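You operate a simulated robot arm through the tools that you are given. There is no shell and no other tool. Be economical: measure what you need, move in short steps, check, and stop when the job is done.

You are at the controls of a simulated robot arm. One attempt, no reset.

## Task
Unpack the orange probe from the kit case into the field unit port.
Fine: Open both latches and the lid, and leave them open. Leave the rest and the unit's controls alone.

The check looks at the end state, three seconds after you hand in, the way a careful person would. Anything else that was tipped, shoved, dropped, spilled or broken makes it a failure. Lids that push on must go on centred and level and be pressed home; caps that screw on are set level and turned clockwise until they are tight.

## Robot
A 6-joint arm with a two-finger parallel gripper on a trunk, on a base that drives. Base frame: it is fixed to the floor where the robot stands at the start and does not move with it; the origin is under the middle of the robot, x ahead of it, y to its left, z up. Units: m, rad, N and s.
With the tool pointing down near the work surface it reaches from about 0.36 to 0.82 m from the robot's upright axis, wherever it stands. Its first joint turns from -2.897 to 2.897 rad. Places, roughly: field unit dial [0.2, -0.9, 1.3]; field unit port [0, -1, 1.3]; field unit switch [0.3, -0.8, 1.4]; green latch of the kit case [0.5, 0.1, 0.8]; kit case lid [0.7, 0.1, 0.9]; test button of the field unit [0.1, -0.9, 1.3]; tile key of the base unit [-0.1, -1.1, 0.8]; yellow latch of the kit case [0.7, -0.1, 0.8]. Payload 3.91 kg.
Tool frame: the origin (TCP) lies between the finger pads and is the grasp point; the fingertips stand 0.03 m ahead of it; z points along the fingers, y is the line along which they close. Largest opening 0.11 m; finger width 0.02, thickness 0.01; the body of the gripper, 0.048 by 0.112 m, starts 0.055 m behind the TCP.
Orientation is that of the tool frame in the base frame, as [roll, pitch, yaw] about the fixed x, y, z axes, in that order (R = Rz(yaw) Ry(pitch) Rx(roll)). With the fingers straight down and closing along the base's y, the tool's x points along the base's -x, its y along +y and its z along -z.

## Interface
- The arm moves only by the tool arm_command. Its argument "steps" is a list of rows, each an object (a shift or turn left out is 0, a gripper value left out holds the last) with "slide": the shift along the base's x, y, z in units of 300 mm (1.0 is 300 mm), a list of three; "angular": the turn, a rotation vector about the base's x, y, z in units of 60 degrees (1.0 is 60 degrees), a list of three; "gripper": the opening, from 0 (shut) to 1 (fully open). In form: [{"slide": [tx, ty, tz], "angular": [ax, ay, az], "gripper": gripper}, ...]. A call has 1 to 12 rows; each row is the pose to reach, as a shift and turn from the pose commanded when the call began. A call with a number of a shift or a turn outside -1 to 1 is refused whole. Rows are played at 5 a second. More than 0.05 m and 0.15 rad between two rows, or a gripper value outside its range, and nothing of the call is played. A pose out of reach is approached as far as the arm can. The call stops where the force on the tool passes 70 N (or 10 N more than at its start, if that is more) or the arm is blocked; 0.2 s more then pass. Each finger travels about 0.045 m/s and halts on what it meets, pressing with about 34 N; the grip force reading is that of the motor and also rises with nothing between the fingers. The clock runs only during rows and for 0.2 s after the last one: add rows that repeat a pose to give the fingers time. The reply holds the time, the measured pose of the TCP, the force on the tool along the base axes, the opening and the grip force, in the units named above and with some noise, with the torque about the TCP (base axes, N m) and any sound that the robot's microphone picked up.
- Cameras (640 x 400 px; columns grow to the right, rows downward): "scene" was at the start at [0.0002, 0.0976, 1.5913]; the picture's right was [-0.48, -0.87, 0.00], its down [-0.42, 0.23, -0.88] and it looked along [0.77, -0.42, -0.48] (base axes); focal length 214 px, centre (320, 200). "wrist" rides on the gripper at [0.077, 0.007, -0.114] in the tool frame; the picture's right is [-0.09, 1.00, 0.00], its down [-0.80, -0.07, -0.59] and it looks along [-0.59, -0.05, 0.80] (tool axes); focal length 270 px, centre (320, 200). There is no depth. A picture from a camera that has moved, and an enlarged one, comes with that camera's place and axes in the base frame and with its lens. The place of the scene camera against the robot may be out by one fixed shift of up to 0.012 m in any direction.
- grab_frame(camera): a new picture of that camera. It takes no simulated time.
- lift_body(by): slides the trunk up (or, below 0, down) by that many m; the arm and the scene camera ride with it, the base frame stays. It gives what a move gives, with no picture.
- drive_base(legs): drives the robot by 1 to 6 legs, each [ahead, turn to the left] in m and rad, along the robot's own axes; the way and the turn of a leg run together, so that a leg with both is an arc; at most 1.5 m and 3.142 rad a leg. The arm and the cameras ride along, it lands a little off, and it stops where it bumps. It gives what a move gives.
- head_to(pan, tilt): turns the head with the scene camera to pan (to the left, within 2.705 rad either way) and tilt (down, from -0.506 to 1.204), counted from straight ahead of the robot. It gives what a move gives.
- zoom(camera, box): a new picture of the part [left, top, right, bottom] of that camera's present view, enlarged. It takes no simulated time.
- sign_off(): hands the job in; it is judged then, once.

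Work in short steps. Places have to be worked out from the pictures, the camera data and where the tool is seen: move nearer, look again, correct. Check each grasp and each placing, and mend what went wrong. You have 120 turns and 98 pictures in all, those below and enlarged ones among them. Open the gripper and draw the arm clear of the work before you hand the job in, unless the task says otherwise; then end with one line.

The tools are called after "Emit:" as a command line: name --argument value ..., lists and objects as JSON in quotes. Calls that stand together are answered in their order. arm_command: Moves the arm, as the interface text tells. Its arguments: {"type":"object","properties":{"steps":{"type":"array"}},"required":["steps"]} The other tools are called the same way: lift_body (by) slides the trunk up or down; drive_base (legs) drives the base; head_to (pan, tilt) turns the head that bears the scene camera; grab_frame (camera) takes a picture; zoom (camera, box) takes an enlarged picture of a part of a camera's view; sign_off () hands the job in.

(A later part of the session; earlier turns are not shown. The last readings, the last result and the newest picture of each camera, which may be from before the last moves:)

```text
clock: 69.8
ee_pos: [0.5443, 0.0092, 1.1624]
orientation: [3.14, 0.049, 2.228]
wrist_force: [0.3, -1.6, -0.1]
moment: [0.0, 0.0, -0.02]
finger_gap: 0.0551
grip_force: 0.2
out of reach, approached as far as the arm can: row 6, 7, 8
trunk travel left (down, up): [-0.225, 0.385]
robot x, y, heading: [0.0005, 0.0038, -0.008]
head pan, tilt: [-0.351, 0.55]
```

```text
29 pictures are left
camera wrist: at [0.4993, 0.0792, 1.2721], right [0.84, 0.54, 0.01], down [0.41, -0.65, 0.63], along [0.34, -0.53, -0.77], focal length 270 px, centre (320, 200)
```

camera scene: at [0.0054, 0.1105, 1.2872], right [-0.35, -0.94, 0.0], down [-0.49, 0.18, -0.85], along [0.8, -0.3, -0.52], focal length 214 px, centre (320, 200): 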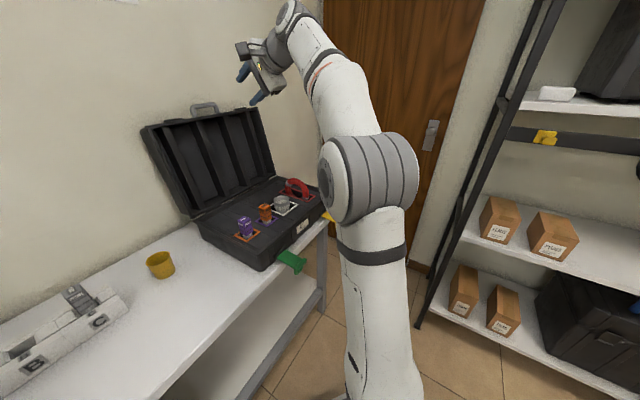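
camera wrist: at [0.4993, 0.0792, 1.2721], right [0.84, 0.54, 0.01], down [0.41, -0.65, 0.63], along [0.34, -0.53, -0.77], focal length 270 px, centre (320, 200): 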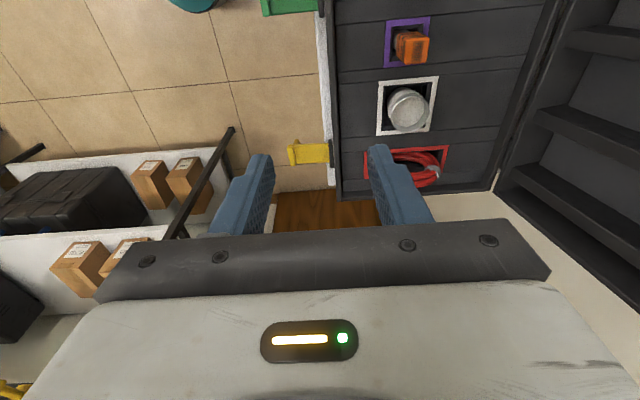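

The orange probe stands in the purple-framed pocket at about (0.634, 0.082, top 0.90). Before grasping I look at the field unit's port, to choose the grip direction.

Emit:
head_to --pan -1.55 --tilt 0.1

Emit:
zoom --camera "scene" --box '[210, 80, 410, 205]'

```text
clock: 71.2
ee_pos: [0.5452, 0.0087, 1.1624]
orientation: [3.139, 0.049, 2.228]
wrist_force: [-0.2, 0.3, -0.5]
moment: [0.0, 0.01, -0.02]
finger_gap: 0.0551
grip_force: 0.1
trunk travel left (down, up): [-0.225, 0.385]
robot x, y, heading: [0.0003, 0.001, -0.003]
head pan, tilt: [-1.55, 0.099]
```

```text
3.20 times, centred on (310, 142) of scene
camera zoom: at [-0.0776, 0.0496, 1.3288], right [-1.0, -0.02, 0.0], down [0.0, 0.1, -0.99], along [0.02, -0.99, -0.1], focal length 686 px, centre (352, 384)
```

zoom: 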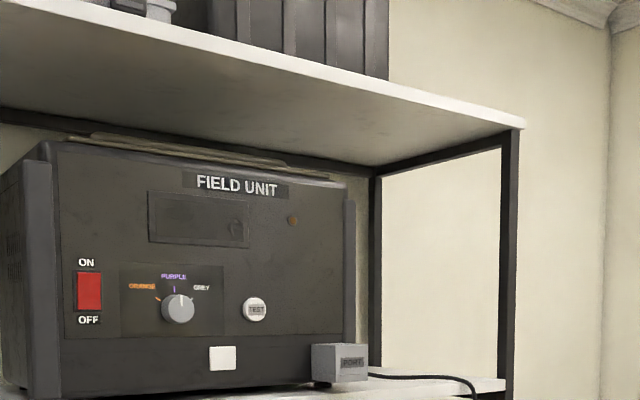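

The port is the grey box at the unit's right end; I raise the trunk to see its top.

Emit:
lift_body --by 0.3

Emit:
head_to --pan -1.55 --tilt 0.4

Emit:
zoom --camera "scene" --box '[220, 110, 420, 235]'

```text
clock: 74.2
ee_pos: [0.5437, 0.0095, 1.461]
orientation: [3.14, 0.049, 2.23]
wrist_force: [0.1, 0.1, 0.0]
moment: [0.01, -0.04, 0.03]
finger_gap: 0.055
grip_force: 0.1
trunk travel left (down, up): [-0.525, 0.085]
robot x, y, heading: [0.0017, 0.0031, -0.004]
head pan, tilt: [-1.55, 0.099]
```

```text
clock: 75.0
ee_pos: [0.5444, 0.0093, 1.4619]
orientation: [3.139, 0.048, 2.228]
wrist_force: [0.0, 0.1, -0.3]
moment: [0.01, 0.0, 0.0]
finger_gap: 0.055
grip_force: 0.1
trunk travel left (down, up): [-0.525, 0.085]
robot x, y, heading: [-0.0036, 0.0044, -0.006]
head pan, tilt: [-1.55, 0.4]
```

```text
3.20 times, centred on (320, 172) of scene
camera zoom: at [-0.0776, 0.049, 1.6009], right [-1.0, -0.02, 0.0], down [-0.01, 0.39, -0.92], along [0.01, -0.92, -0.39], focal length 686 px, centre (320, 288)
```

zoom: 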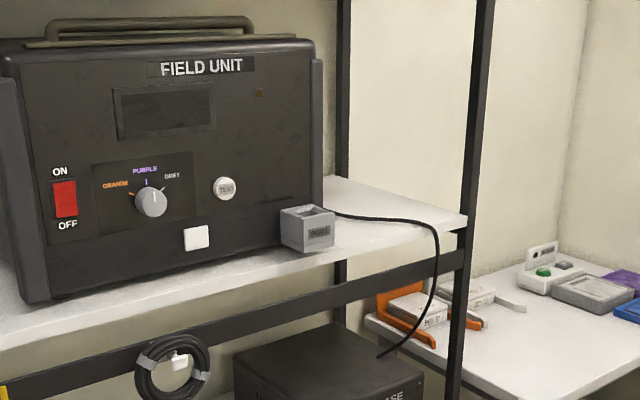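

The port is a grey box open on top, so the probe goes in straight down. I zoom in more.

Emit:
zoom --camera "scene" --box '[295, 165, 335, 190]'

```text
16.00 times, centred on (315, 178) of scene
camera zoom: at [-0.0776, 0.049, 1.6009], right [-1.0, -0.02, 0.0], down [-0.01, 0.39, -0.92], along [0.01, -0.92, -0.39], focal length 3432 px, centre (400, 560)
```

zoom: 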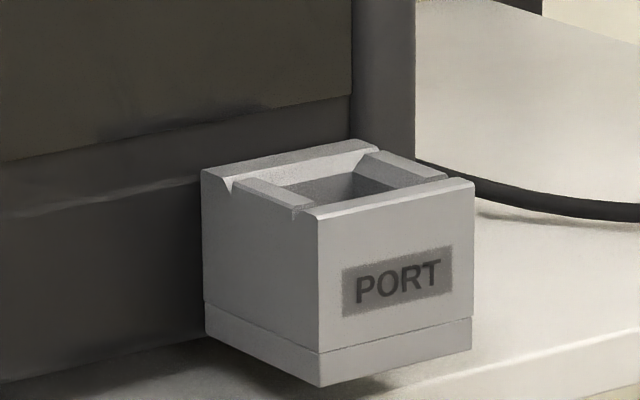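

The port is a square vertical socket; its face is along roughly (0.83, 0.55). I go back down and get a close view of the probe from above.

Emit:
lift_body --by -0.3

Emit:
head_to --pan -0.1 --tilt 0.6

Emit:
arm_command --steps '[{"angular": [0, 0, 0.14]}, {"angular": [0, 0, 0.28]}, {"angular": [0, 0, 0.42]}, {"angular": [0, 0, 0.56]}, {"angular": [0, 0, 0.7]}, {"angular": [0, 0, 0.84]}, {"angular": [0, 0, 0.98]}, {"angular": [0, 0, 1.0]}]'

Emit:
arm_command --steps '[{"slide": [0.05, 0.05, -0.05], "angular": [0, 0, 0.13]}, {"slide": [0.1, 0.1, -0.1], "angular": [0, 0, 0.26]}, {"slide": [0.13, 0.15, -0.15], "angular": [0, 0, 0.39]}, {"slide": [0.15, 0.19, -0.22], "angular": [0, 0, 0.5]}, {"slide": [0.15, 0.19, -0.22], "angular": [0, 0, 0.5]}]'

Emit:
grab_frame --camera "wrist"

```text
clock: 78.0
ee_pos: [0.5448, 0.0099, 1.1623]
orientation: [3.137, 0.048, 2.23]
wrist_force: [0.7, 0.4, 0.2]
moment: [0.02, -0.01, 0.0]
finger_gap: 0.055
grip_force: 0.0
trunk travel left (down, up): [-0.225, 0.385]
robot x, y, heading: [-0.0024, 0.0037, -0.004]
head pan, tilt: [-1.55, 0.4]
```

```text
clock: 79.6
ee_pos: [0.5457, 0.0094, 1.1625]
orientation: [3.139, 0.049, 2.23]
wrist_force: [-0.2, -1.0, 0.0]
moment: [-0.02, -0.02, 0.0]
finger_gap: 0.0552
grip_force: 0.1
trunk travel left (down, up): [-0.225, 0.385]
robot x, y, heading: [-0.0064, 0.0027, -0.012]
head pan, tilt: [-0.099, 0.6]
```

```text
clock: 81.4
ee_pos: [0.5443, 0.0093, 1.162]
orientation: [3.138, 0.05, -3.005]
wrist_force: [0.5, 0.0, 0.6]
moment: [0.01, 0.0, 0.0]
finger_gap: 0.0554
grip_force: 0.1
trunk travel left (down, up): [-0.225, 0.385]
robot x, y, heading: [0.0007, 0.0051, -0.002]
head pan, tilt: [-0.099, 0.6]
```

```text
clock: 82.6
ee_pos: [0.5897, 0.0663, 1.0957]
orientation: [3.138, 0.048, -2.484]
wrist_force: [-0.8, 0.1, 0.2]
moment: [0.03, -0.01, 0.01]
finger_gap: 0.0553
grip_force: 0.1
trunk travel left (down, up): [-0.225, 0.385]
robot x, y, heading: [-0.003, 0.0015, -0.002]
head pan, tilt: [-0.099, 0.6]
```

```text
25 pictures are left
camera wrist: at [0.5205, 0.0214, 1.2064], right [-0.54, 0.84, 0.01], down [0.65, 0.42, 0.63], along [0.53, 0.35, -0.77], focal length 270 px, centre (320, 200)
```

wrist: 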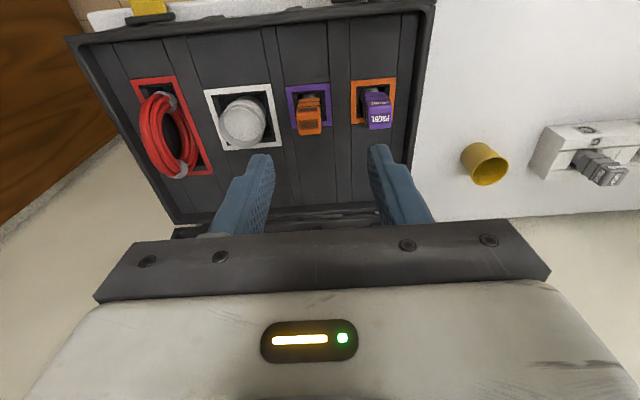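

I zoom on the orange probe once.

Emit:
zoom --camera "wrist" --box '[270, 70, 350, 145]'

```text
5.33 times, centred on (310, 108) of wrist
camera zoom: at [0.5205, 0.0214, 1.2064], right [-0.54, 0.84, 0.01], down [0.65, 0.42, 0.63], along [0.53, 0.35, -0.77], focal length 1442 px, centre (373, 693)
```

zoom: 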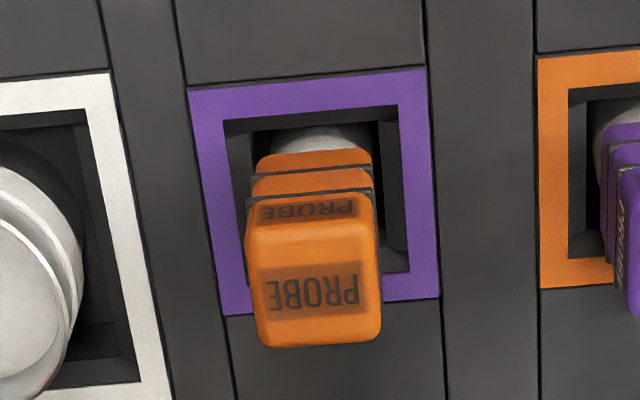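

The probe top is about 0.03 m square, aligned with the tool, centre about (0.641, 0.087, 0.895). I straighten the small tilt, go above it, and check.

Emit:
arm_command --steps '[{"slide": [0.06, 0.023, -0.1], "angular": [-0.014, 0.018, 0]}, {"slide": [0.12, 0.046, -0.2], "angular": [-0.028, 0.037, 0]}, {"slide": [0.174, 0.069, -0.32], "angular": [-0.028, 0.037, 0]}, {"slide": [0.174, 0.069, -0.43], "angular": [-0.028, 0.037, 0]}, {"slide": [0.174, 0.069, -0.43], "angular": [-0.028, 0.037, 0]}]'

Emit:
grab_frame --camera "wrist"

```text
clock: 83.8
ee_pos: [0.6418, 0.0874, 0.9664]
orientation: [3.139, -0.001, -2.483]
wrist_force: [0.3, -0.3, -0.5]
moment: [-0.04, 0.05, 0.04]
finger_gap: 0.055
grip_force: 0.1
trunk travel left (down, up): [-0.225, 0.385]
robot x, y, heading: [-0.0034, 0.0046, -0.005]
head pan, tilt: [-0.099, 0.6]
```

```text
23 pictures are left
camera wrist: at [0.5775, 0.0458, 1.0806], right [-0.54, 0.84, 0.0], down [0.68, 0.43, 0.59], along [0.5, 0.32, -0.8], focal length 270 px, centre (320, 200)
```

wrist: 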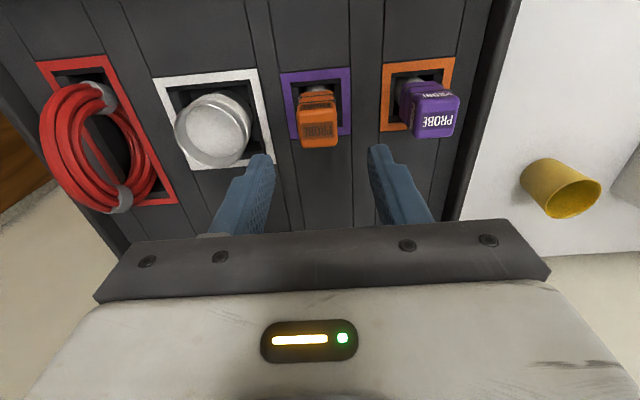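

Alignment is good (probe centre (0.643, 0.087)). I descend so the tips are about 3 cm below the probe top, then grip.

Emit:
arm_command --steps '[{"slide": [0.003, 0, -0.1]}, {"slide": [0.003, 0, -0.17]}, {"slide": [0.003, 0, -0.231]}, {"slide": [0.003, 0, -0.231]}, {"slide": [0.003, 0, -0.231], "gripper": 0.1}, {"slide": [0.003, 0, -0.231], "gripper": 0.1}, {"slide": [0.003, 0, -0.231], "gripper": 0.1}, {"slide": [0.003, 0, -0.231], "gripper": 0.1}]'

Emit:
grab_frame --camera "wrist"

```text
clock: 85.6
ee_pos: [0.6421, 0.0868, 0.8972]
orientation: [3.137, 0.001, -2.483]
wrist_force: [-0.2, -0.3, 0.5]
moment: [0.03, -0.03, 0.0]
finger_gap: 0.0293
grip_force: 34.0
trunk travel left (down, up): [-0.225, 0.385]
robot x, y, heading: [0.0005, 0.0037, -0.004]
head pan, tilt: [-0.099, 0.6]
```

```text
22 pictures are left
camera wrist: at [0.5778, 0.0443, 1.011], right [-0.54, 0.84, 0.0], down [0.68, 0.43, 0.59], along [0.5, 0.32, -0.8], focal length 270 px, centre (320, 200)
```

wrist: 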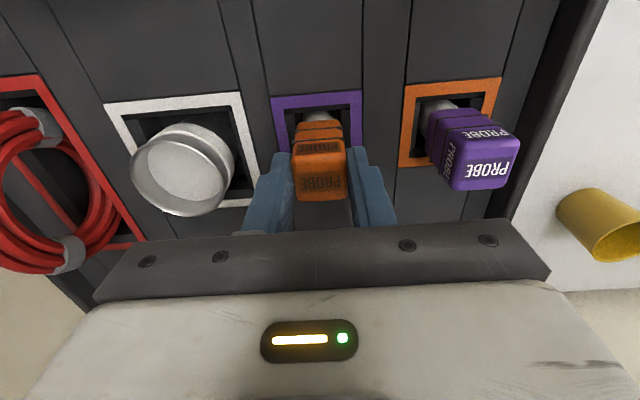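

Gripped firmly (0.029). I lift straight up and check the probe.

Emit:
arm_command --steps '[{"slide": [0, 0, 0.1], "gripper": 0.1}, {"slide": [0, 0, 0.22], "gripper": 0.1}, {"slide": [0, 0, 0.36], "gripper": 0.1}, {"slide": [0, 0, 0.5], "gripper": 0.1}, {"slide": [0, 0, 0.64], "gripper": 0.1}, {"slide": [0, 0, 0.75], "gripper": 0.1}, {"slide": [0, 0, 0.75], "gripper": 0.1}]'

Emit:
grab_frame --camera "scene"

```text
clock: 87.2
ee_pos: [0.6265, 0.0837, 1.0988]
orientation: [3.139, 0.003, -2.483]
wrist_force: [-0.2, 0.6, -1.1]
moment: [-0.01, -0.01, -0.02]
finger_gap: 0.029
grip_force: 33.5
out of reach, approached as far as the arm can: row 6, 7
trunk travel left (down, up): [-0.225, 0.385]
robot x, y, heading: [-0.0039, 0.0079, -0.0]
head pan, tilt: [-0.099, 0.6]
```

```text
21 pictures are left
camera scene: at [0.0087, 0.1325, 1.2826], right [-0.1, -0.99, 0.0], down [-0.56, 0.06, -0.83], along [0.82, -0.09, -0.56], focal length 214 px, centre (320, 200)
```

scene: 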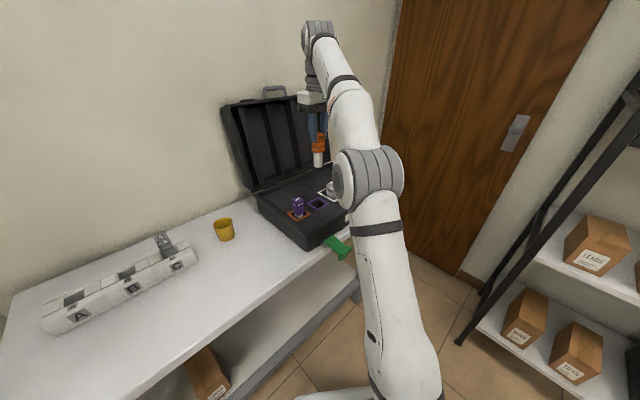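

The probe is out. I zoom to see its shape and length.

Emit:
zoom --camera "scene" --box '[290, 90, 350, 180]'

Emit:
lift_body --by 0.385

```text
4.44 times, centred on (320, 135) of scene
camera zoom: at [0.0087, 0.1325, 1.2826], right [-0.1, -0.99, 0.0], down [-0.56, 0.06, -0.83], along [0.82, -0.09, -0.56], focal length 953 px, centre (320, 489)
```

zoom: 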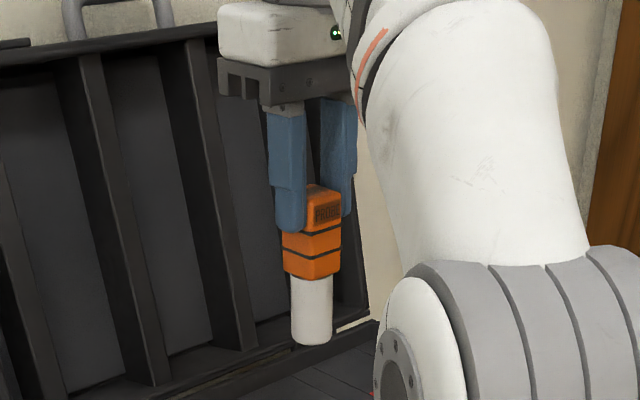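

```text
clock: 90.9
ee_pos: [0.6253, 0.0844, 1.4834]
orientation: [3.14, 0.0, -2.484]
wrist_force: [0.2, 0.0, -1.1]
moment: [-0.01, 0.03, 0.01]
finger_gap: 0.0293
grip_force: 34.1
trunk travel left (down, up): [-0.61, 0.0]
robot x, y, heading: [-0.0003, 0.0056, -0.008]
head pan, tilt: [-0.099, 0.6]
```

The plug is cylindrical (end about 0.12 m below the TCP). Triangulation puts the port at about (-0.042, -1.018, 1.284), with faces along (0.79, 0.61); turning the robot right by about 1.61 rad aligns the tool with it. I retract the arm, then turn and drive 0.40 m.

Emit:
arm_command --steps '[{"slide": [-0.146, -0.02, 0], "gripper": 0.1}, {"slide": [-0.292, -0.04, 0], "gripper": 0.1}, {"slide": [-0.438, -0.06, 0], "gripper": 0.1}, {"slide": [-0.584, -0.08, 0], "gripper": 0.1}, {"slide": [-0.584, -0.08, 0], "gripper": 0.1}]'

Emit:
drive_base --legs '[[0, -1.612], [0.4, 0]]'

Emit:
head_to --pan 0.0 --tilt 0.5

Emit:
grab_frame --camera "scene"

Emit:
grab_frame --camera "wrist"

```text
clock: 92.1
ee_pos: [0.451, 0.0602, 1.4836]
orientation: [3.136, 0.001, -2.483]
wrist_force: [0.1, -0.3, -2.0]
moment: [0.0, 0.03, 0.01]
finger_gap: 0.0292
grip_force: 33.8
trunk travel left (down, up): [-0.61, 0.0]
robot x, y, heading: [0.0005, -0.0, -0.0]
head pan, tilt: [-0.099, 0.6]
```

```text
clock: 98.5
ee_pos: [0.0083, -0.8481, 1.4848]
orientation: [3.139, 0.002, 2.174]
wrist_force: [-0.5, -0.3, -0.4]
moment: [0.04, 0.0, -0.03]
finger_gap: 0.0292
grip_force: 34.0
trunk travel left (down, up): [-0.61, 0.0]
robot x, y, heading: [-0.0179, -0.3946, -1.643]
head pan, tilt: [-0.099, 0.6]
```

```text
clock: 99.2
ee_pos: [0.0095, -0.8463, 1.4839]
orientation: [3.141, 0.002, 2.174]
wrist_force: [-0.5, 0.6, -0.8]
moment: [0.01, 0.01, -0.01]
finger_gap: 0.0293
grip_force: 34.3
trunk travel left (down, up): [-0.61, 0.0]
robot x, y, heading: [-0.0176, -0.3962, -1.639]
head pan, tilt: [0.0, 0.499]
```

```text
19 pictures are left
camera scene: at [0.1303, -0.4296, 1.6767], right [-1.0, 0.07, 0.0], down [0.03, 0.48, -0.88], along [-0.06, -0.88, -0.48], focal length 214 px, centre (320, 200)
```

scene: 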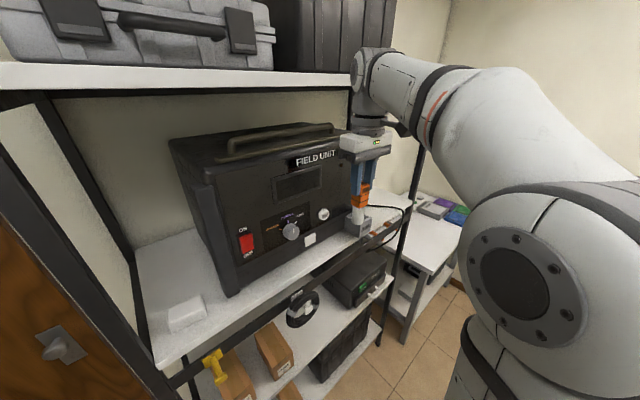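

```text
18 pictures are left
camera wrist: at [-0.0292, -0.7787, 1.5987], right [0.87, 0.49, 0.0], down [0.4, -0.7, 0.6], along [0.3, -0.52, -0.8], focal length 270 px, centre (320, 200)
```

wrist: 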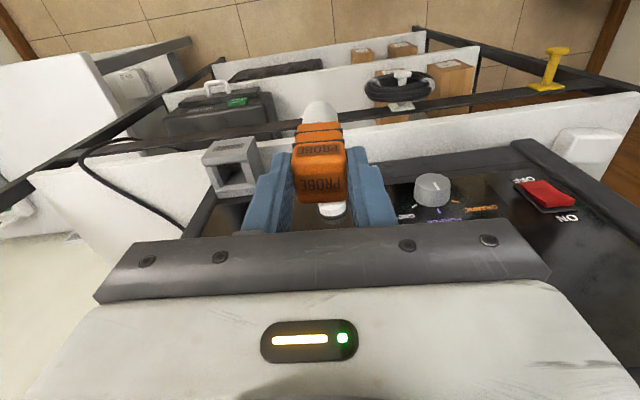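

The port is in the wrist view. I zoom on it to measure its position and orientation.

Emit:
zoom --camera "wrist" --box '[180, 115, 350, 221]'

Emit:
zoom --camera "scene" --box '[310, 140, 410, 250]'

```text
3.76 times, centred on (265, 168) of wrist
camera zoom: at [-0.0292, -0.7787, 1.5987], right [0.87, 0.49, 0.0], down [0.4, -0.7, 0.6], along [0.3, -0.52, -0.8], focal length 1018 px, centre (527, 320)
```

zoom: 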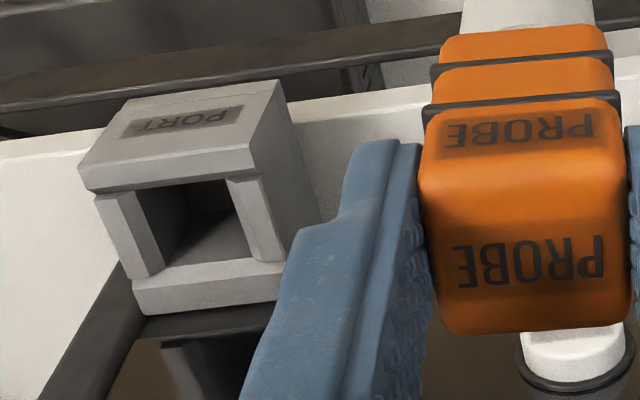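

```text
3.64 times, centred on (360, 195) of scene
camera zoom: at [0.1303, -0.4296, 1.6767], right [-1.0, 0.07, 0.0], down [0.03, 0.48, -0.88], along [-0.06, -0.88, -0.48], focal length 780 px, centre (174, 218)
```

zoom: 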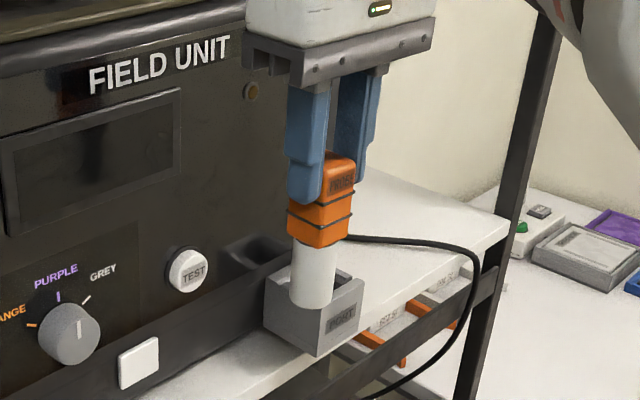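

From both views the port hole is at about (-0.040, -1.012, top ≈1.275), rotated about 0.07 rad from the tool. I move the probe over it with the plug tip still about 5 cm above.

Emit:
arm_command --steps '[{"slide": [-0.04, -0.13, -0.02], "angular": [0, 0, 0.067], "gripper": 0.1}, {"slide": [-0.08, -0.26, -0.04], "angular": [0, 0, 0.067], "gripper": 0.1}, {"slide": [-0.12, -0.39, -0.08], "angular": [0, 0, 0.067], "gripper": 0.1}, {"slide": [-0.15, -0.5, -0.1], "angular": [0, 0, 0.067], "gripper": 0.1}, {"slide": [-0.165, -0.552, -0.113], "angular": [0, 0, 0.067], "gripper": 0.1}, {"slide": [-0.165, -0.552, -0.113], "angular": [0, 0, 0.067], "gripper": 0.1}]'

Emit:
zoom --camera "wrist" --box '[240, 50, 400, 150]'

Emit:
zoom --camera "scene" --box '[310, 140, 410, 250]'

```text
clock: 100.6
ee_pos: [-0.0497, -0.9428, 1.449]
orientation: [3.078, -0.057, 2.239]
wrist_force: [0.8, 2.3, -0.2]
moment: [-0.07, 0.06, -0.03]
finger_gap: 0.0289
grip_force: 33.7
trunk travel left (down, up): [-0.61, 0.0]
robot x, y, heading: [-0.0176, -0.3902, -1.643]
head pan, tilt: [0.0, 0.499]
stopped in row 6: the arm was blocked; the commanded pose is now the measured one
```

```text
4.00 times, centred on (320, 100) of wrist
camera zoom: at [-0.0919, -0.8884, 1.5675], right [0.84, 0.54, 0.06], down [0.43, -0.72, 0.54], along [0.34, -0.43, -0.84], focal length 1081 px, centre (320, 600)
```

zoom: 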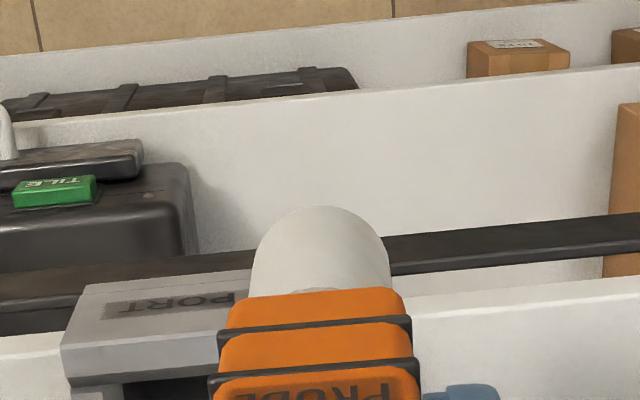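

```text
3.64 times, centred on (360, 195) of scene
camera zoom: at [0.132, -0.2901, 1.6804], right [-1.0, 0.07, -0.01], down [0.03, 0.4, -0.92], along [-0.06, -0.91, -0.4], focal length 780 px, centre (174, 218)
```

zoom: 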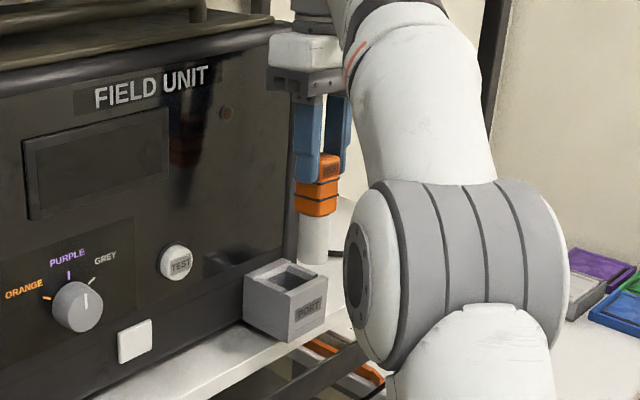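

The arm's wrist seems blocked by the upper shelf, and the robot is leaning back. I retreat at once.

Emit:
arm_command --steps '[{"slide": [0.0, 0.05, 0.0], "gripper": 0.1}, {"slide": [0.0, 0.1, 0.0], "gripper": 0.1}, {"slide": [0.0, 0.2, 0.0], "gripper": 0.1}, {"slide": [0.0, 0.3, 0.0], "gripper": 0.1}, {"slide": [0.0, 0.3, 0.0], "gripper": 0.1}]'

Emit:
grab_frame --camera "scene"

```text
clock: 101.0
ee_pos: [-0.0398, -0.9867, 1.4022]
orientation: [3.039, -0.111, 2.252]
wrist_force: [-43.3, 359.6, -60.2]
moment: [-28.5, -2.91, 3.59]
finger_gap: 0.0292
grip_force: 33.9
trunk travel left (down, up): [-0.61, 0.0]
robot x, y, heading: [-0.0191, -0.393, -1.642]
head pan, tilt: [0.0, 0.499]
stopped in row 1: the arm was blocked; the commanded pose is now the measured one
```

```text
13 pictures are left
camera scene: at [0.1429, -0.3143, 1.6793], right [-1.0, 0.07, 0.0], down [0.03, 0.42, -0.91], along [-0.07, -0.91, -0.42], focal length 214 px, centre (320, 200)
```

scene: 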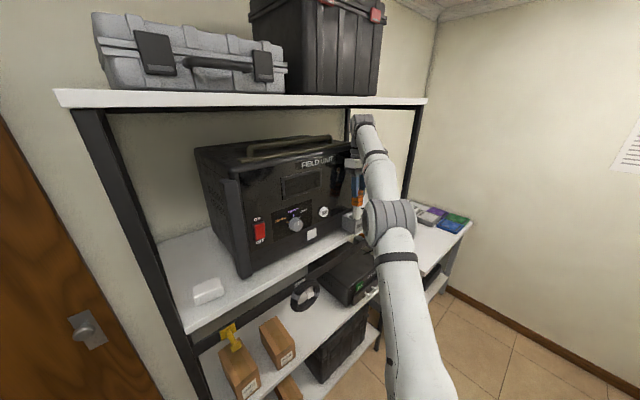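

I need to see what is touching before moving again.

Emit:
zoom --camera "scene" --box '[290, 90, 430, 250]'

```text
2.50 times, centred on (360, 170) of scene
camera zoom: at [0.1429, -0.3143, 1.6793], right [-1.0, 0.07, 0.0], down [0.03, 0.42, -0.91], along [-0.07, -0.91, -0.42], focal length 536 px, centre (220, 275)
```

zoom: 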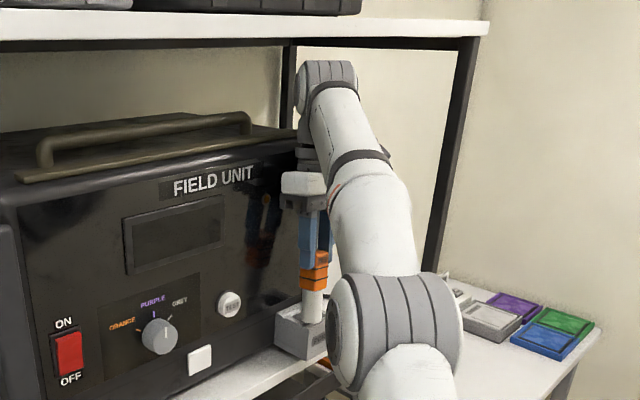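

The wrist top (z≈1.645) has slid just under the upper shelf board and the tool is pressed on the unit side. I retract horizontally towards the robot without rising.

Emit:
arm_command --steps '[{"slide": [-0.03, 0.13, 0.0], "gripper": 0.1}, {"slide": [-0.03, 0.2, 0.0], "gripper": 0.1}]'

```text
clock: 101.3
ee_pos: [-0.0741, -0.9953, 1.3694]
orientation: [2.969, -0.164, 2.234]
wrist_force: [-3.1, 2.4, 22.1]
moment: [0.25, 0.02, -0.01]
finger_gap: 0.0298
grip_force: 34.0
trunk travel left (down, up): [-0.61, 0.0]
robot x, y, heading: [-0.0208, -0.3891, -1.653]
head pan, tilt: [0.0, 0.499]
stopped in row 1: the arm was blocked; the commanded pose is now the measured one
```

The readings changed; forces are low but the tool tilts. I look through the wrist camera.

Emit:
grab_frame --camera "scene"

```text
11 pictures are left
camera scene: at [0.1219, -0.3284, 1.6827], right [-1.0, 0.08, -0.01], down [0.04, 0.42, -0.91], along [-0.07, -0.9, -0.42], focal length 214 px, centre (320, 200)
```

scene: 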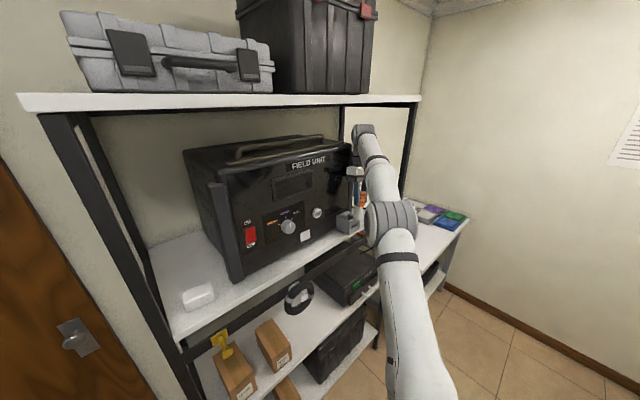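

The robot is rocking back to upright while the plug hangs just in front of the port. I drive the base straight back to get everything clear.

Emit:
drive_base --legs '[[-0.2, 0]]'

```text
clock: 102.9
ee_pos: [-0.0456, -0.8525, 1.3618]
orientation: [2.963, -0.184, 2.242]
wrist_force: [0.7, 0.9, -1.2]
moment: [-0.05, -0.03, 0.0]
finger_gap: 0.0298
grip_force: 33.7
trunk travel left (down, up): [-0.61, 0.0]
robot x, y, heading: [0.0013, -0.1932, -1.659]
head pan, tilt: [0.0, 0.499]
```

Clear of the shelf with no load. I check the state of the unit and shelf.

Emit:
grab_frame --camera "scene"

```text
10 pictures are left
camera scene: at [0.1453, -0.2309, 1.6767], right [-1.0, 0.09, 0.0], down [0.04, 0.48, -0.88], along [-0.08, -0.88, -0.48], focal length 214 px, centre (320, 200)
```

scene: 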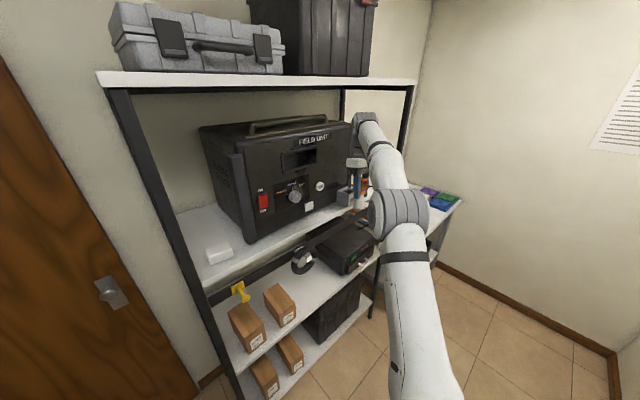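

The robot is upright and the unit looks in place. A vertical tool can't fit between the board and the panel, so I'll put the probe back in its pocket and regrasp it with a tilted tool. First I straighten and retract the arm, then drive back to the case.

Emit:
arm_command --steps '[{"slide": [0.012, 0.14, 0.05], "angular": [-0.1, 0.011, 0], "gripper": 0.1}, {"slide": [0.024, 0.28, 0.1], "angular": [-0.2, 0.021, 0], "gripper": 0.1}, {"slide": [0.036, 0.42, 0.15], "angular": [-0.243, 0.026, 0], "gripper": 0.1}, {"slide": [0.048, 0.56, 0.22], "angular": [-0.243, 0.026, 0], "gripper": 0.1}, {"slide": [0.059, 0.664, 0.29], "angular": [-0.243, 0.026, 0], "gripper": 0.1}, {"slide": [0.059, 0.664, 0.29], "angular": [-0.243, 0.026, 0], "gripper": 0.1}]'

Emit:
drive_base --legs '[[-0.195, 0], [0, 1.659]]'

Emit:
head_to --pan -0.1 --tilt 0.6

Emit:
grab_frame --camera "wrist"

```text
clock: 104.3
ee_pos: [-0.0265, -0.6578, 1.4469]
orientation: [3.141, -0.002, 2.229]
wrist_force: [-0.1, -0.2, -1.7]
moment: [-0.02, 0.0, 0.01]
finger_gap: 0.0298
grip_force: 34.4
trunk travel left (down, up): [-0.61, 0.0]
robot x, y, heading: [-0.001, -0.192, -1.657]
head pan, tilt: [0.0, 0.499]
```

```text
clock: 109.8
ee_pos: [0.4804, 0.0096, 1.4472]
orientation: [-3.14, -0.001, -2.414]
wrist_force: [0.6, -0.2, -1.2]
moment: [-0.02, 0.02, 0.04]
finger_gap: 0.0299
grip_force: 33.7
trunk travel left (down, up): [-0.61, 0.0]
robot x, y, heading: [0.0141, -0.0223, -0.015]
head pan, tilt: [0.0, 0.499]
```

```text
clock: 110.5
ee_pos: [0.4804, 0.0073, 1.4475]
orientation: [-3.141, -0.001, -2.414]
wrist_force: [0.2, -0.7, -1.4]
moment: [0.01, 0.0, 0.0]
finger_gap: 0.0298
grip_force: 33.9
trunk travel left (down, up): [-0.61, 0.0]
robot x, y, heading: [0.0142, -0.0175, -0.018]
head pan, tilt: [-0.099, 0.6]
```

```text
9 pictures are left
camera wrist: at [0.4186, -0.0375, 1.562], right [-0.6, 0.8, 0.0], down [0.65, 0.48, 0.59], along [0.48, 0.35, -0.81], focal length 270 px, centre (320, 200)
```

wrist: 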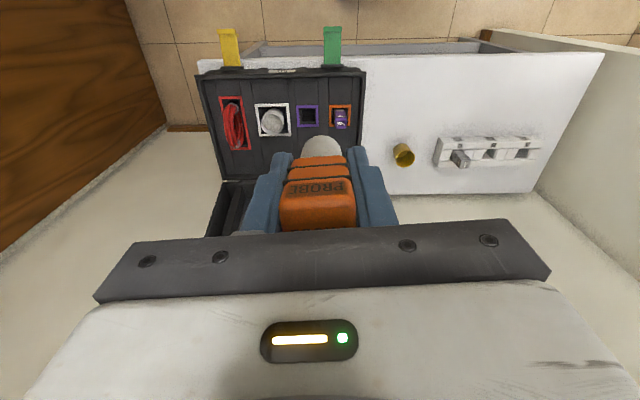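

The probe seems to have pivoted somewhat in the grip during the bump. I zoom to see its present tilt.

Emit:
zoom --camera "scene" --box '[240, 0, 400, 130]'

```text
3.08 times, centred on (320, 65) of scene
camera zoom: at [0.0281, 0.1083, 1.6677], right [-0.12, -0.99, 0.0], down [-0.56, 0.07, -0.83], along [0.82, -0.1, -0.56], focal length 660 px, centre (320, 615)
```

zoom: 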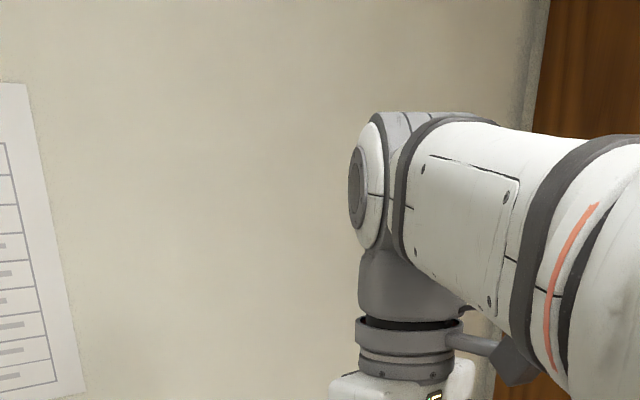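

I missed the gripper; it is lower in the view.

Emit:
zoom --camera "scene" --box '[280, 110, 400, 230]'

```text
3.33 times, centred on (340, 170) of scene
camera zoom: at [0.0281, 0.1083, 1.6677], right [-0.12, -0.99, 0.0], down [-0.56, 0.07, -0.83], along [0.82, -0.1, -0.56], focal length 715 px, centre (253, 300)
```

zoom: 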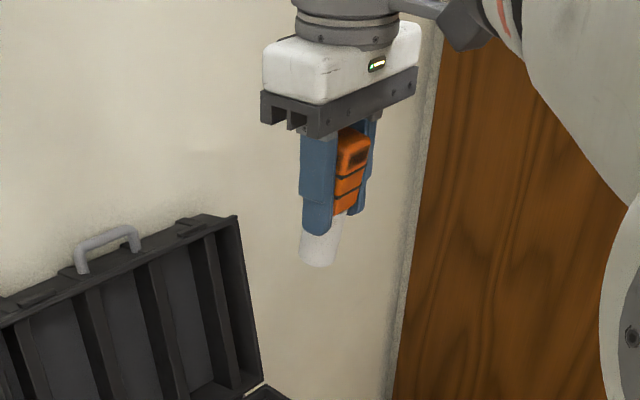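

The probe has slid up in the grip and tilted about 19° (plug tip roughly on the tool axis, 6 cm ahead of the TCP). I lower the trunk and bring it above its pocket with the tool counter-tilted so the probe hangs vertical.

Emit:
lift_body --by -0.385

Emit:
arm_command --steps '[{"slide": [0.1, 0.05, 0], "angular": [0, 0, -0.03], "gripper": 0.1}, {"slide": [0.2, 0.1, -0.05], "angular": [-0.03, 0.04, -0.066], "gripper": 0.1}, {"slide": [0.3, 0.15, -0.12], "angular": [-0.08, 0.107, -0.066], "gripper": 0.1}, {"slide": [0.4, 0.2, -0.2], "angular": [-0.13, 0.173, -0.066], "gripper": 0.1}, {"slide": [0.49, 0.25, -0.27], "angular": [-0.189, 0.252, -0.066], "gripper": 0.1}, {"slide": [0.583, 0.297, -0.33], "angular": [-0.189, 0.252, -0.066], "gripper": 0.1}, {"slide": [0.583, 0.297, -0.33], "angular": [-0.189, 0.252, -0.066], "gripper": 0.1}]'

Emit:
grab_frame --camera "wrist"

```text
clock: 114.2
ee_pos: [0.4802, 0.009, 1.0625]
orientation: [3.141, -0.003, -2.413]
wrist_force: [0.6, -0.8, -0.4]
moment: [0.03, 0.01, 0.01]
finger_gap: 0.0299
grip_force: 34.0
trunk travel left (down, up): [-0.225, 0.385]
robot x, y, heading: [0.0159, -0.0227, -0.022]
head pan, tilt: [-0.099, 0.6]
```

```text
clock: 115.8
ee_pos: [0.6549, 0.0963, 0.9634]
orientation: [3.127, -0.332, -2.479]
wrist_force: [0.5, 0.5, -1.3]
moment: [-0.04, 0.06, 0.01]
finger_gap: 0.0294
grip_force: 34.6
trunk travel left (down, up): [-0.225, 0.385]
robot x, y, heading: [0.0193, -0.0204, -0.017]
head pan, tilt: [-0.099, 0.6]
```

```text
6 pictures are left
camera wrist: at [0.6242, 0.0793, 1.0964], right [-0.54, 0.84, -0.01], down [0.8, 0.52, 0.3], along [0.26, 0.15, -0.95], focal length 270 px, centre (320, 200)
```

wrist: 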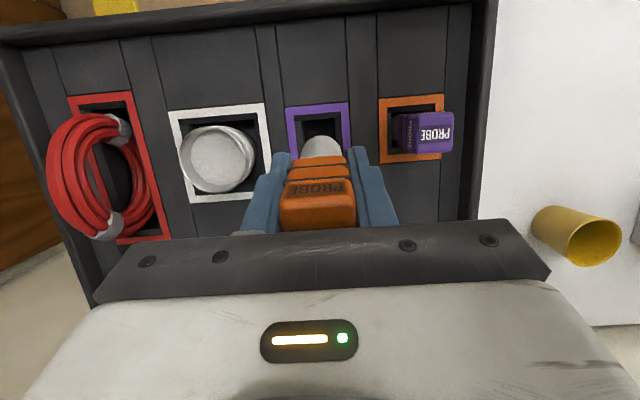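

The plug tip lines up with the pocket. I lower it into the pocket until the fingertips are near the foam, then open.

Emit:
arm_command --steps '[{"slide": [0, 0, -0.08], "gripper": 0.1}, {"slide": [0, 0, -0.15], "gripper": 0.1}, {"slide": [0, 0, -0.2], "gripper": 0.1}, {"slide": [0, 0, -0.24], "gripper": 0.1}, {"slide": [0, 0, -0.24], "gripper": 0.1}]'

```text
clock: 117.0
ee_pos: [0.6547, 0.098, 0.8913]
orientation: [3.127, -0.331, -2.481]
wrist_force: [-0.7, -1.7, 7.6]
moment: [-0.09, 0.04, -0.02]
finger_gap: 0.0295
grip_force: 34.1
trunk travel left (down, up): [-0.225, 0.385]
robot x, y, heading: [0.0178, -0.0206, -0.021]
head pan, tilt: [-0.099, 0.6]
```

Light contact (8 N). I open the fingers to release the probe into its pocket, then slide straight up along the tool axis.

Emit:
arm_command --steps '[{"slide": [0, 0, 0.01], "gripper": 0.33}, {"slide": [0, 0, 0.01], "gripper": 0.4}, {"slide": [0, 0, 0.01], "gripper": 0.48}, {"slide": [0, 0, 0.01], "gripper": 0.48}, {"slide": [0, 0, 0.01], "gripper": 0.48}, {"slide": [0.0, 0.0, 0.1], "gripper": 0.48}, {"slide": [0.0, 0.0, 0.25], "gripper": 0.48}, {"slide": [0.0, 0.0, 0.35], "angular": [0.08, -0.107, 0], "gripper": 0.48}, {"slide": [0.0, 0.0, 0.35], "angular": [0.16, -0.213, 0], "gripper": 0.48}, {"slide": [0.0, 0.0, 0.35], "angular": [0.189, -0.252, 0], "gripper": 0.48}]'

Emit:
grab_frame --camera "wrist"

```text
clock: 119.2
ee_pos: [0.6543, 0.0973, 0.9965]
orientation: [3.131, 0.0, -2.482]
wrist_force: [0.1, -0.1, -0.7]
moment: [0.0, 0.02, -0.07]
finger_gap: 0.0528
grip_force: 0.0
trunk travel left (down, up): [-0.225, 0.385]
robot x, y, heading: [0.017, -0.0196, -0.018]
head pan, tilt: [-0.099, 0.6]
```

```text
5 pictures are left
camera wrist: at [0.5908, 0.0566, 1.1098], right [-0.54, 0.84, 0.01], down [0.68, 0.43, 0.59], along [0.5, 0.33, -0.8], focal length 270 px, centre (320, 200)
```

wrist: 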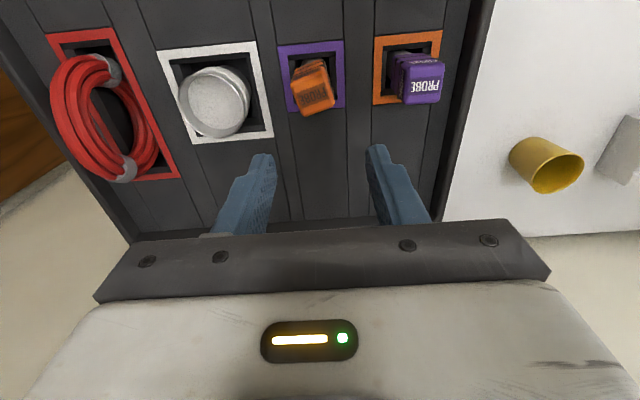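

The probe is back standing in its pocket at (0.643, 0.088), slightly turned. I now approach it with the tool tilted 45°, so that at the port the gripper stays in front of the panel and below the board.

Emit:
arm_command --steps '[{"slide": [-0.05, -0.04, 0.05], "angular": [0.075, -0.1, 0], "gripper": 0.48}, {"slide": [-0.1, -0.08, 0.05], "angular": [0.15, -0.2, 0]}, {"slide": [-0.15, -0.12, 0.05], "angular": [0.225, -0.3, 0]}, {"slide": [-0.188, -0.144, 0], "angular": [0.3, -0.4, 0]}, {"slide": [-0.188, -0.144, -0.1], "angular": [0.375, -0.5, 0]}, {"slide": [-0.188, -0.144, -0.192], "angular": [0.45, -0.6, 0]}, {"slide": [-0.188, -0.144, -0.192], "angular": [0.45, -0.6, 0]}]'

Emit:
grab_frame --camera "wrist"

```text
clock: 120.8
ee_pos: [0.5978, 0.0537, 0.939]
orientation: [-3.136, 0.786, -2.475]
wrist_force: [-0.2, -0.5, -0.2]
moment: [0.01, 0.03, 0.0]
finger_gap: 0.0529
grip_force: 0.1
trunk travel left (down, up): [-0.225, 0.385]
robot x, y, heading: [0.0158, -0.0209, -0.023]
head pan, tilt: [-0.099, 0.6]
```

```text
4 pictures are left
camera wrist: at [0.4865, -0.0229, 0.965], right [-0.56, 0.82, 0.06], down [0.16, 0.04, 0.99], along [0.81, 0.56, -0.15], focal length 270 px, centre (320, 200)
```

wrist: 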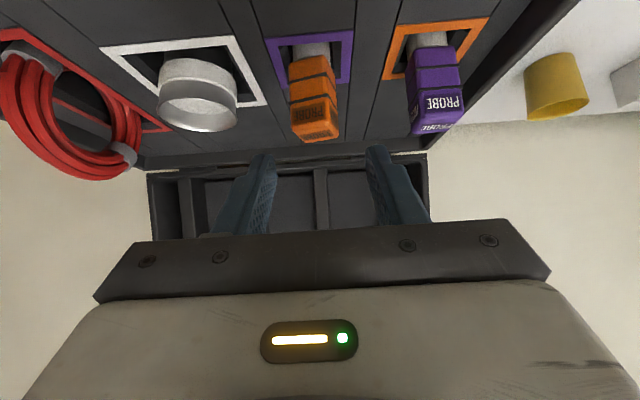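

Lined up. I advance 8 cm along the tool axis and close on the probe.

Emit:
arm_command --steps '[{"slide": [0.05, 0.038, -0.063], "gripper": 0.48}, {"slide": [0.1, 0.076, -0.127]}, {"slide": [0.151, 0.114, -0.19]}, {"slide": [0.151, 0.114, -0.19]}, {"slide": [0.151, 0.114, -0.19], "gripper": 0.05}, {"slide": [0.151, 0.114, -0.19], "gripper": 0.05}, {"slide": [0.151, 0.114, -0.19], "gripper": 0.05}, {"slide": [0.151, 0.114, -0.19], "gripper": 0.05}, {"slide": [0.151, 0.114, -0.19], "gripper": 0.05}]'

```text
clock: 122.8
ee_pos: [0.6432, 0.0888, 0.8828]
orientation: [-3.137, 0.784, -2.475]
wrist_force: [1.8, 0.5, 0.7]
moment: [0.07, -0.12, -0.01]
finger_gap: 0.0295
grip_force: 34.0
trunk travel left (down, up): [-0.225, 0.385]
robot x, y, heading: [0.0171, -0.0233, -0.017]
head pan, tilt: [-0.099, 0.6]
```

Firm flush grip (0.0295). I lift it straight out, retract a little, and raise the trunk.

Emit:
arm_command --steps '[{"slide": [0, 0, 0.1], "gripper": 0.05}, {"slide": [0, 0, 0.22], "gripper": 0.05}, {"slide": [0, 0, 0.36], "gripper": 0.05}, {"slide": [0, 0, 0.5], "gripper": 0.05}, {"slide": [0, 0, 0.6], "gripper": 0.05}, {"slide": [-0.13, -0.03, 0.63], "gripper": 0.05}, {"slide": [-0.26, -0.06, 0.66], "gripper": 0.05}, {"slide": [-0.38, -0.09, 0.68], "gripper": 0.05}, {"slide": [-0.38, -0.09, 0.68], "gripper": 0.05}]'

Emit:
lift_body --by 0.33

```text
clock: 124.8
ee_pos: [0.5275, 0.0605, 1.0884]
orientation: [-3.135, 0.784, -2.475]
wrist_force: [0.4, 0.1, -1.1]
moment: [-0.02, 0.0, -0.02]
finger_gap: 0.0294
grip_force: 34.0
trunk travel left (down, up): [-0.225, 0.385]
robot x, y, heading: [0.0171, -0.0194, -0.018]
head pan, tilt: [-0.099, 0.6]
```

```text
clock: 128.1
ee_pos: [0.5298, 0.0622, 1.4168]
orientation: [-3.137, 0.784, -2.475]
wrist_force: [0.3, -0.5, -1.7]
moment: [0.0, 0.02, -0.03]
finger_gap: 0.0296
grip_force: 33.9
trunk travel left (down, up): [-0.555, 0.055]
robot x, y, heading: [0.0147, -0.0235, -0.019]
head pan, tilt: [-0.099, 0.6]
```

I turn right 1.568 rad and drive 0.28 m, so the tool faces the unit squarely while still clear of it.

Emit:
drive_base --legs '[[0, -1.568], [0.28, 0]]'

Emit:
head_to --pan 0.0 --tilt 0.5

```text
clock: 133.9
ee_pos: [0.0884, -0.8214, 1.4166]
orientation: [-3.137, 0.781, 2.231]
wrist_force: [0.5, -0.6, -2.1]
moment: [0.01, -0.01, 0.04]
finger_gap: 0.0296
grip_force: 34.4
trunk travel left (down, up): [-0.555, 0.055]
robot x, y, heading: [0.0121, -0.3051, -1.605]
head pan, tilt: [-0.099, 0.6]
```

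```text
clock: 134.5
ee_pos: [0.0878, -0.8178, 1.4186]
orientation: [-3.133, 0.783, 2.23]
wrist_force: [0.1, 1.0, -0.1]
moment: [0.01, -0.02, -0.07]
finger_gap: 0.0296
grip_force: 33.6
trunk travel left (down, up): [-0.555, 0.055]
robot x, y, heading: [0.0066, -0.3072, -1.605]
head pan, tilt: [0.0, 0.499]
```

I slide sideways in front of the port, staying about 6 cm out, and check with the wrist camera.

Emit:
arm_command --steps '[{"slide": [-0.11, -0.09, 0], "gripper": 0.05}, {"slide": [-0.22, -0.18, 0], "gripper": 0.05}, {"slide": [-0.33, -0.27, 0], "gripper": 0.05}, {"slide": [-0.44, -0.36, 0], "gripper": 0.05}, {"slide": [-0.55, -0.46, 0], "gripper": 0.05}, {"slide": [-0.55, -0.46, 0], "gripper": 0.05}]'

Emit:
grab_frame --camera "wrist"

```text
clock: 135.9
ee_pos: [-0.0757, -0.9553, 1.4187]
orientation: [-3.134, 0.786, 2.231]
wrist_force: [-0.1, 0.4, -1.5]
moment: [0.02, -0.01, -0.02]
finger_gap: 0.0297
grip_force: 34.4
trunk travel left (down, up): [-0.555, 0.055]
robot x, y, heading: [0.0071, -0.3053, -1.605]
head pan, tilt: [0.0, 0.499]
```

```text
3 pictures are left
camera wrist: at [-0.1526, -0.8441, 1.4448], right [0.83, 0.56, 0.06], down [0.04, -0.16, 0.99], along [0.56, -0.81, -0.15], focal length 270 px, centre (320, 200)
```

wrist: 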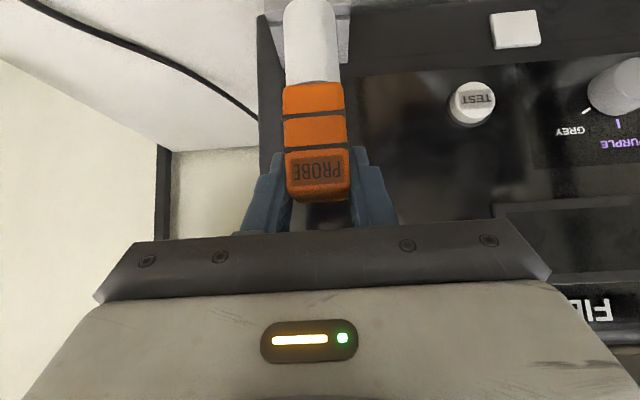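

The port is right behind the plug in view. I zoom once for the exact lateral alignment.

Emit:
zoom --camera "wrist" --box '[240, 0, 400, 100]'

```text
4.00 times, centred on (320, 50) of wrist
camera zoom: at [-0.1526, -0.8441, 1.4448], right [0.83, 0.56, 0.06], down [0.04, -0.16, 0.99], along [0.56, -0.81, -0.15], focal length 1081 px, centre (320, 800)
```

zoom: 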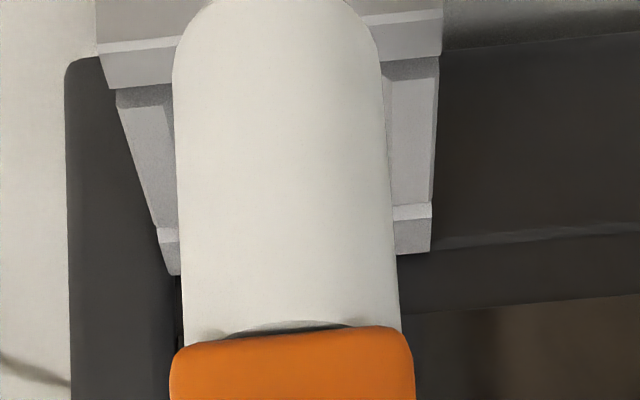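

Fusing the wrist views: port centre at u=-0.646, v=-0.770 (about (-0.038, -1.004)), top z≈1.283; the plug is laterally aligned within 1–2 mm. I move over it and lower until the tip is about 1 cm above.

Emit:
arm_command --steps '[{"slide": [0.06, -0.08, 0], "gripper": 0.05}, {"slide": [0.123, -0.165, 0], "gripper": 0.05}, {"slide": [0.123, -0.165, -0.06], "gripper": 0.05}, {"slide": [0.123, -0.165, -0.1], "gripper": 0.05}, {"slide": [0.123, -0.165, -0.1], "gripper": 0.05}]'

Emit:
zoom --camera "scene" --box '[310, 110, 410, 220]'

```text
clock: 137.1
ee_pos: [-0.0413, -1.0063, 1.3864]
orientation: [-3.136, 0.783, 2.229]
wrist_force: [0.2, 0.3, -1.7]
moment: [-0.02, -0.02, -0.02]
finger_gap: 0.0295
grip_force: 33.6
trunk travel left (down, up): [-0.555, 0.055]
robot x, y, heading: [0.0092, -0.3044, -1.605]
head pan, tilt: [0.0, 0.499]
```

```text
3.64 times, centred on (360, 165) of scene
camera zoom: at [0.1562, -0.3374, 1.6217], right [-1.0, 0.04, 0.0], down [0.02, 0.48, -0.88], along [-0.03, -0.88, -0.48], focal length 780 px, centre (174, 327)
```

zoom: 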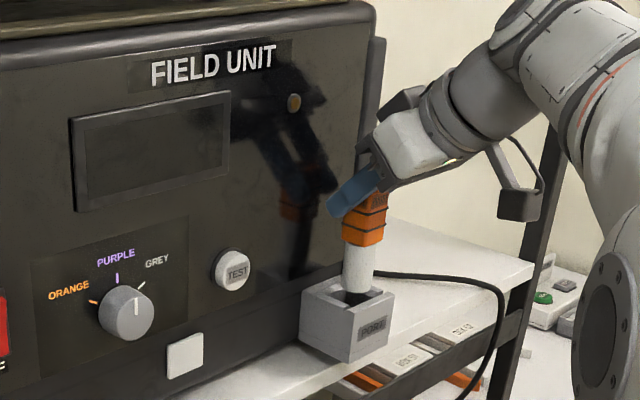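

The tip is just above the opening; this view suggests about 7–11 mm more toward +x, the wrist data less. I shift 7.5 mm and descend gently, watching the force.

Emit:
arm_command --steps '[{"slide": [0.025, 0.0, 0], "gripper": 0.05}, {"slide": [0.025, 0.0, 0], "gripper": 0.05}, {"slide": [0.025, 0.0, -0.02], "gripper": 0.05}, {"slide": [0.025, 0.0, -0.04], "gripper": 0.05}, {"slide": [0.025, 0.0, -0.055], "gripper": 0.05}]'

```text
clock: 138.3
ee_pos: [-0.0351, -1.0091, 1.3711]
orientation: [-3.134, 0.786, 2.229]
wrist_force: [-1.7, -3.3, 3.2]
moment: [-0.13, 0.15, 0.02]
finger_gap: 0.0294
grip_force: 34.2
trunk travel left (down, up): [-0.555, 0.055]
robot x, y, heading: [0.0039, -0.308, -1.61]
head pan, tilt: [0.0, 0.499]
```

The tip is already about 8 mm below the rim with only light contact, so it has entered. I continue down in small steps, following the slight side force.

Emit:
arm_command --steps '[{"slide": [-0.003, -0.005, 0], "gripper": 0.05}, {"slide": [-0.004, -0.006, -0.02], "gripper": 0.05}, {"slide": [-0.004, -0.006, -0.04], "gripper": 0.05}, {"slide": [-0.004, -0.006, -0.05], "gripper": 0.05}]'

```text
clock: 139.3
ee_pos: [-0.0356, -1.0095, 1.3537]
orientation: [-3.135, 0.783, 2.231]
wrist_force: [-4.8, -3.3, -0.4]
moment: [-0.26, 0.37, 0.03]
finger_gap: 0.0293
grip_force: 34.3
trunk travel left (down, up): [-0.555, 0.055]
robot x, y, heading: [0.0062, -0.3048, -1.605]
head pan, tilt: [0.0, 0.499]
```

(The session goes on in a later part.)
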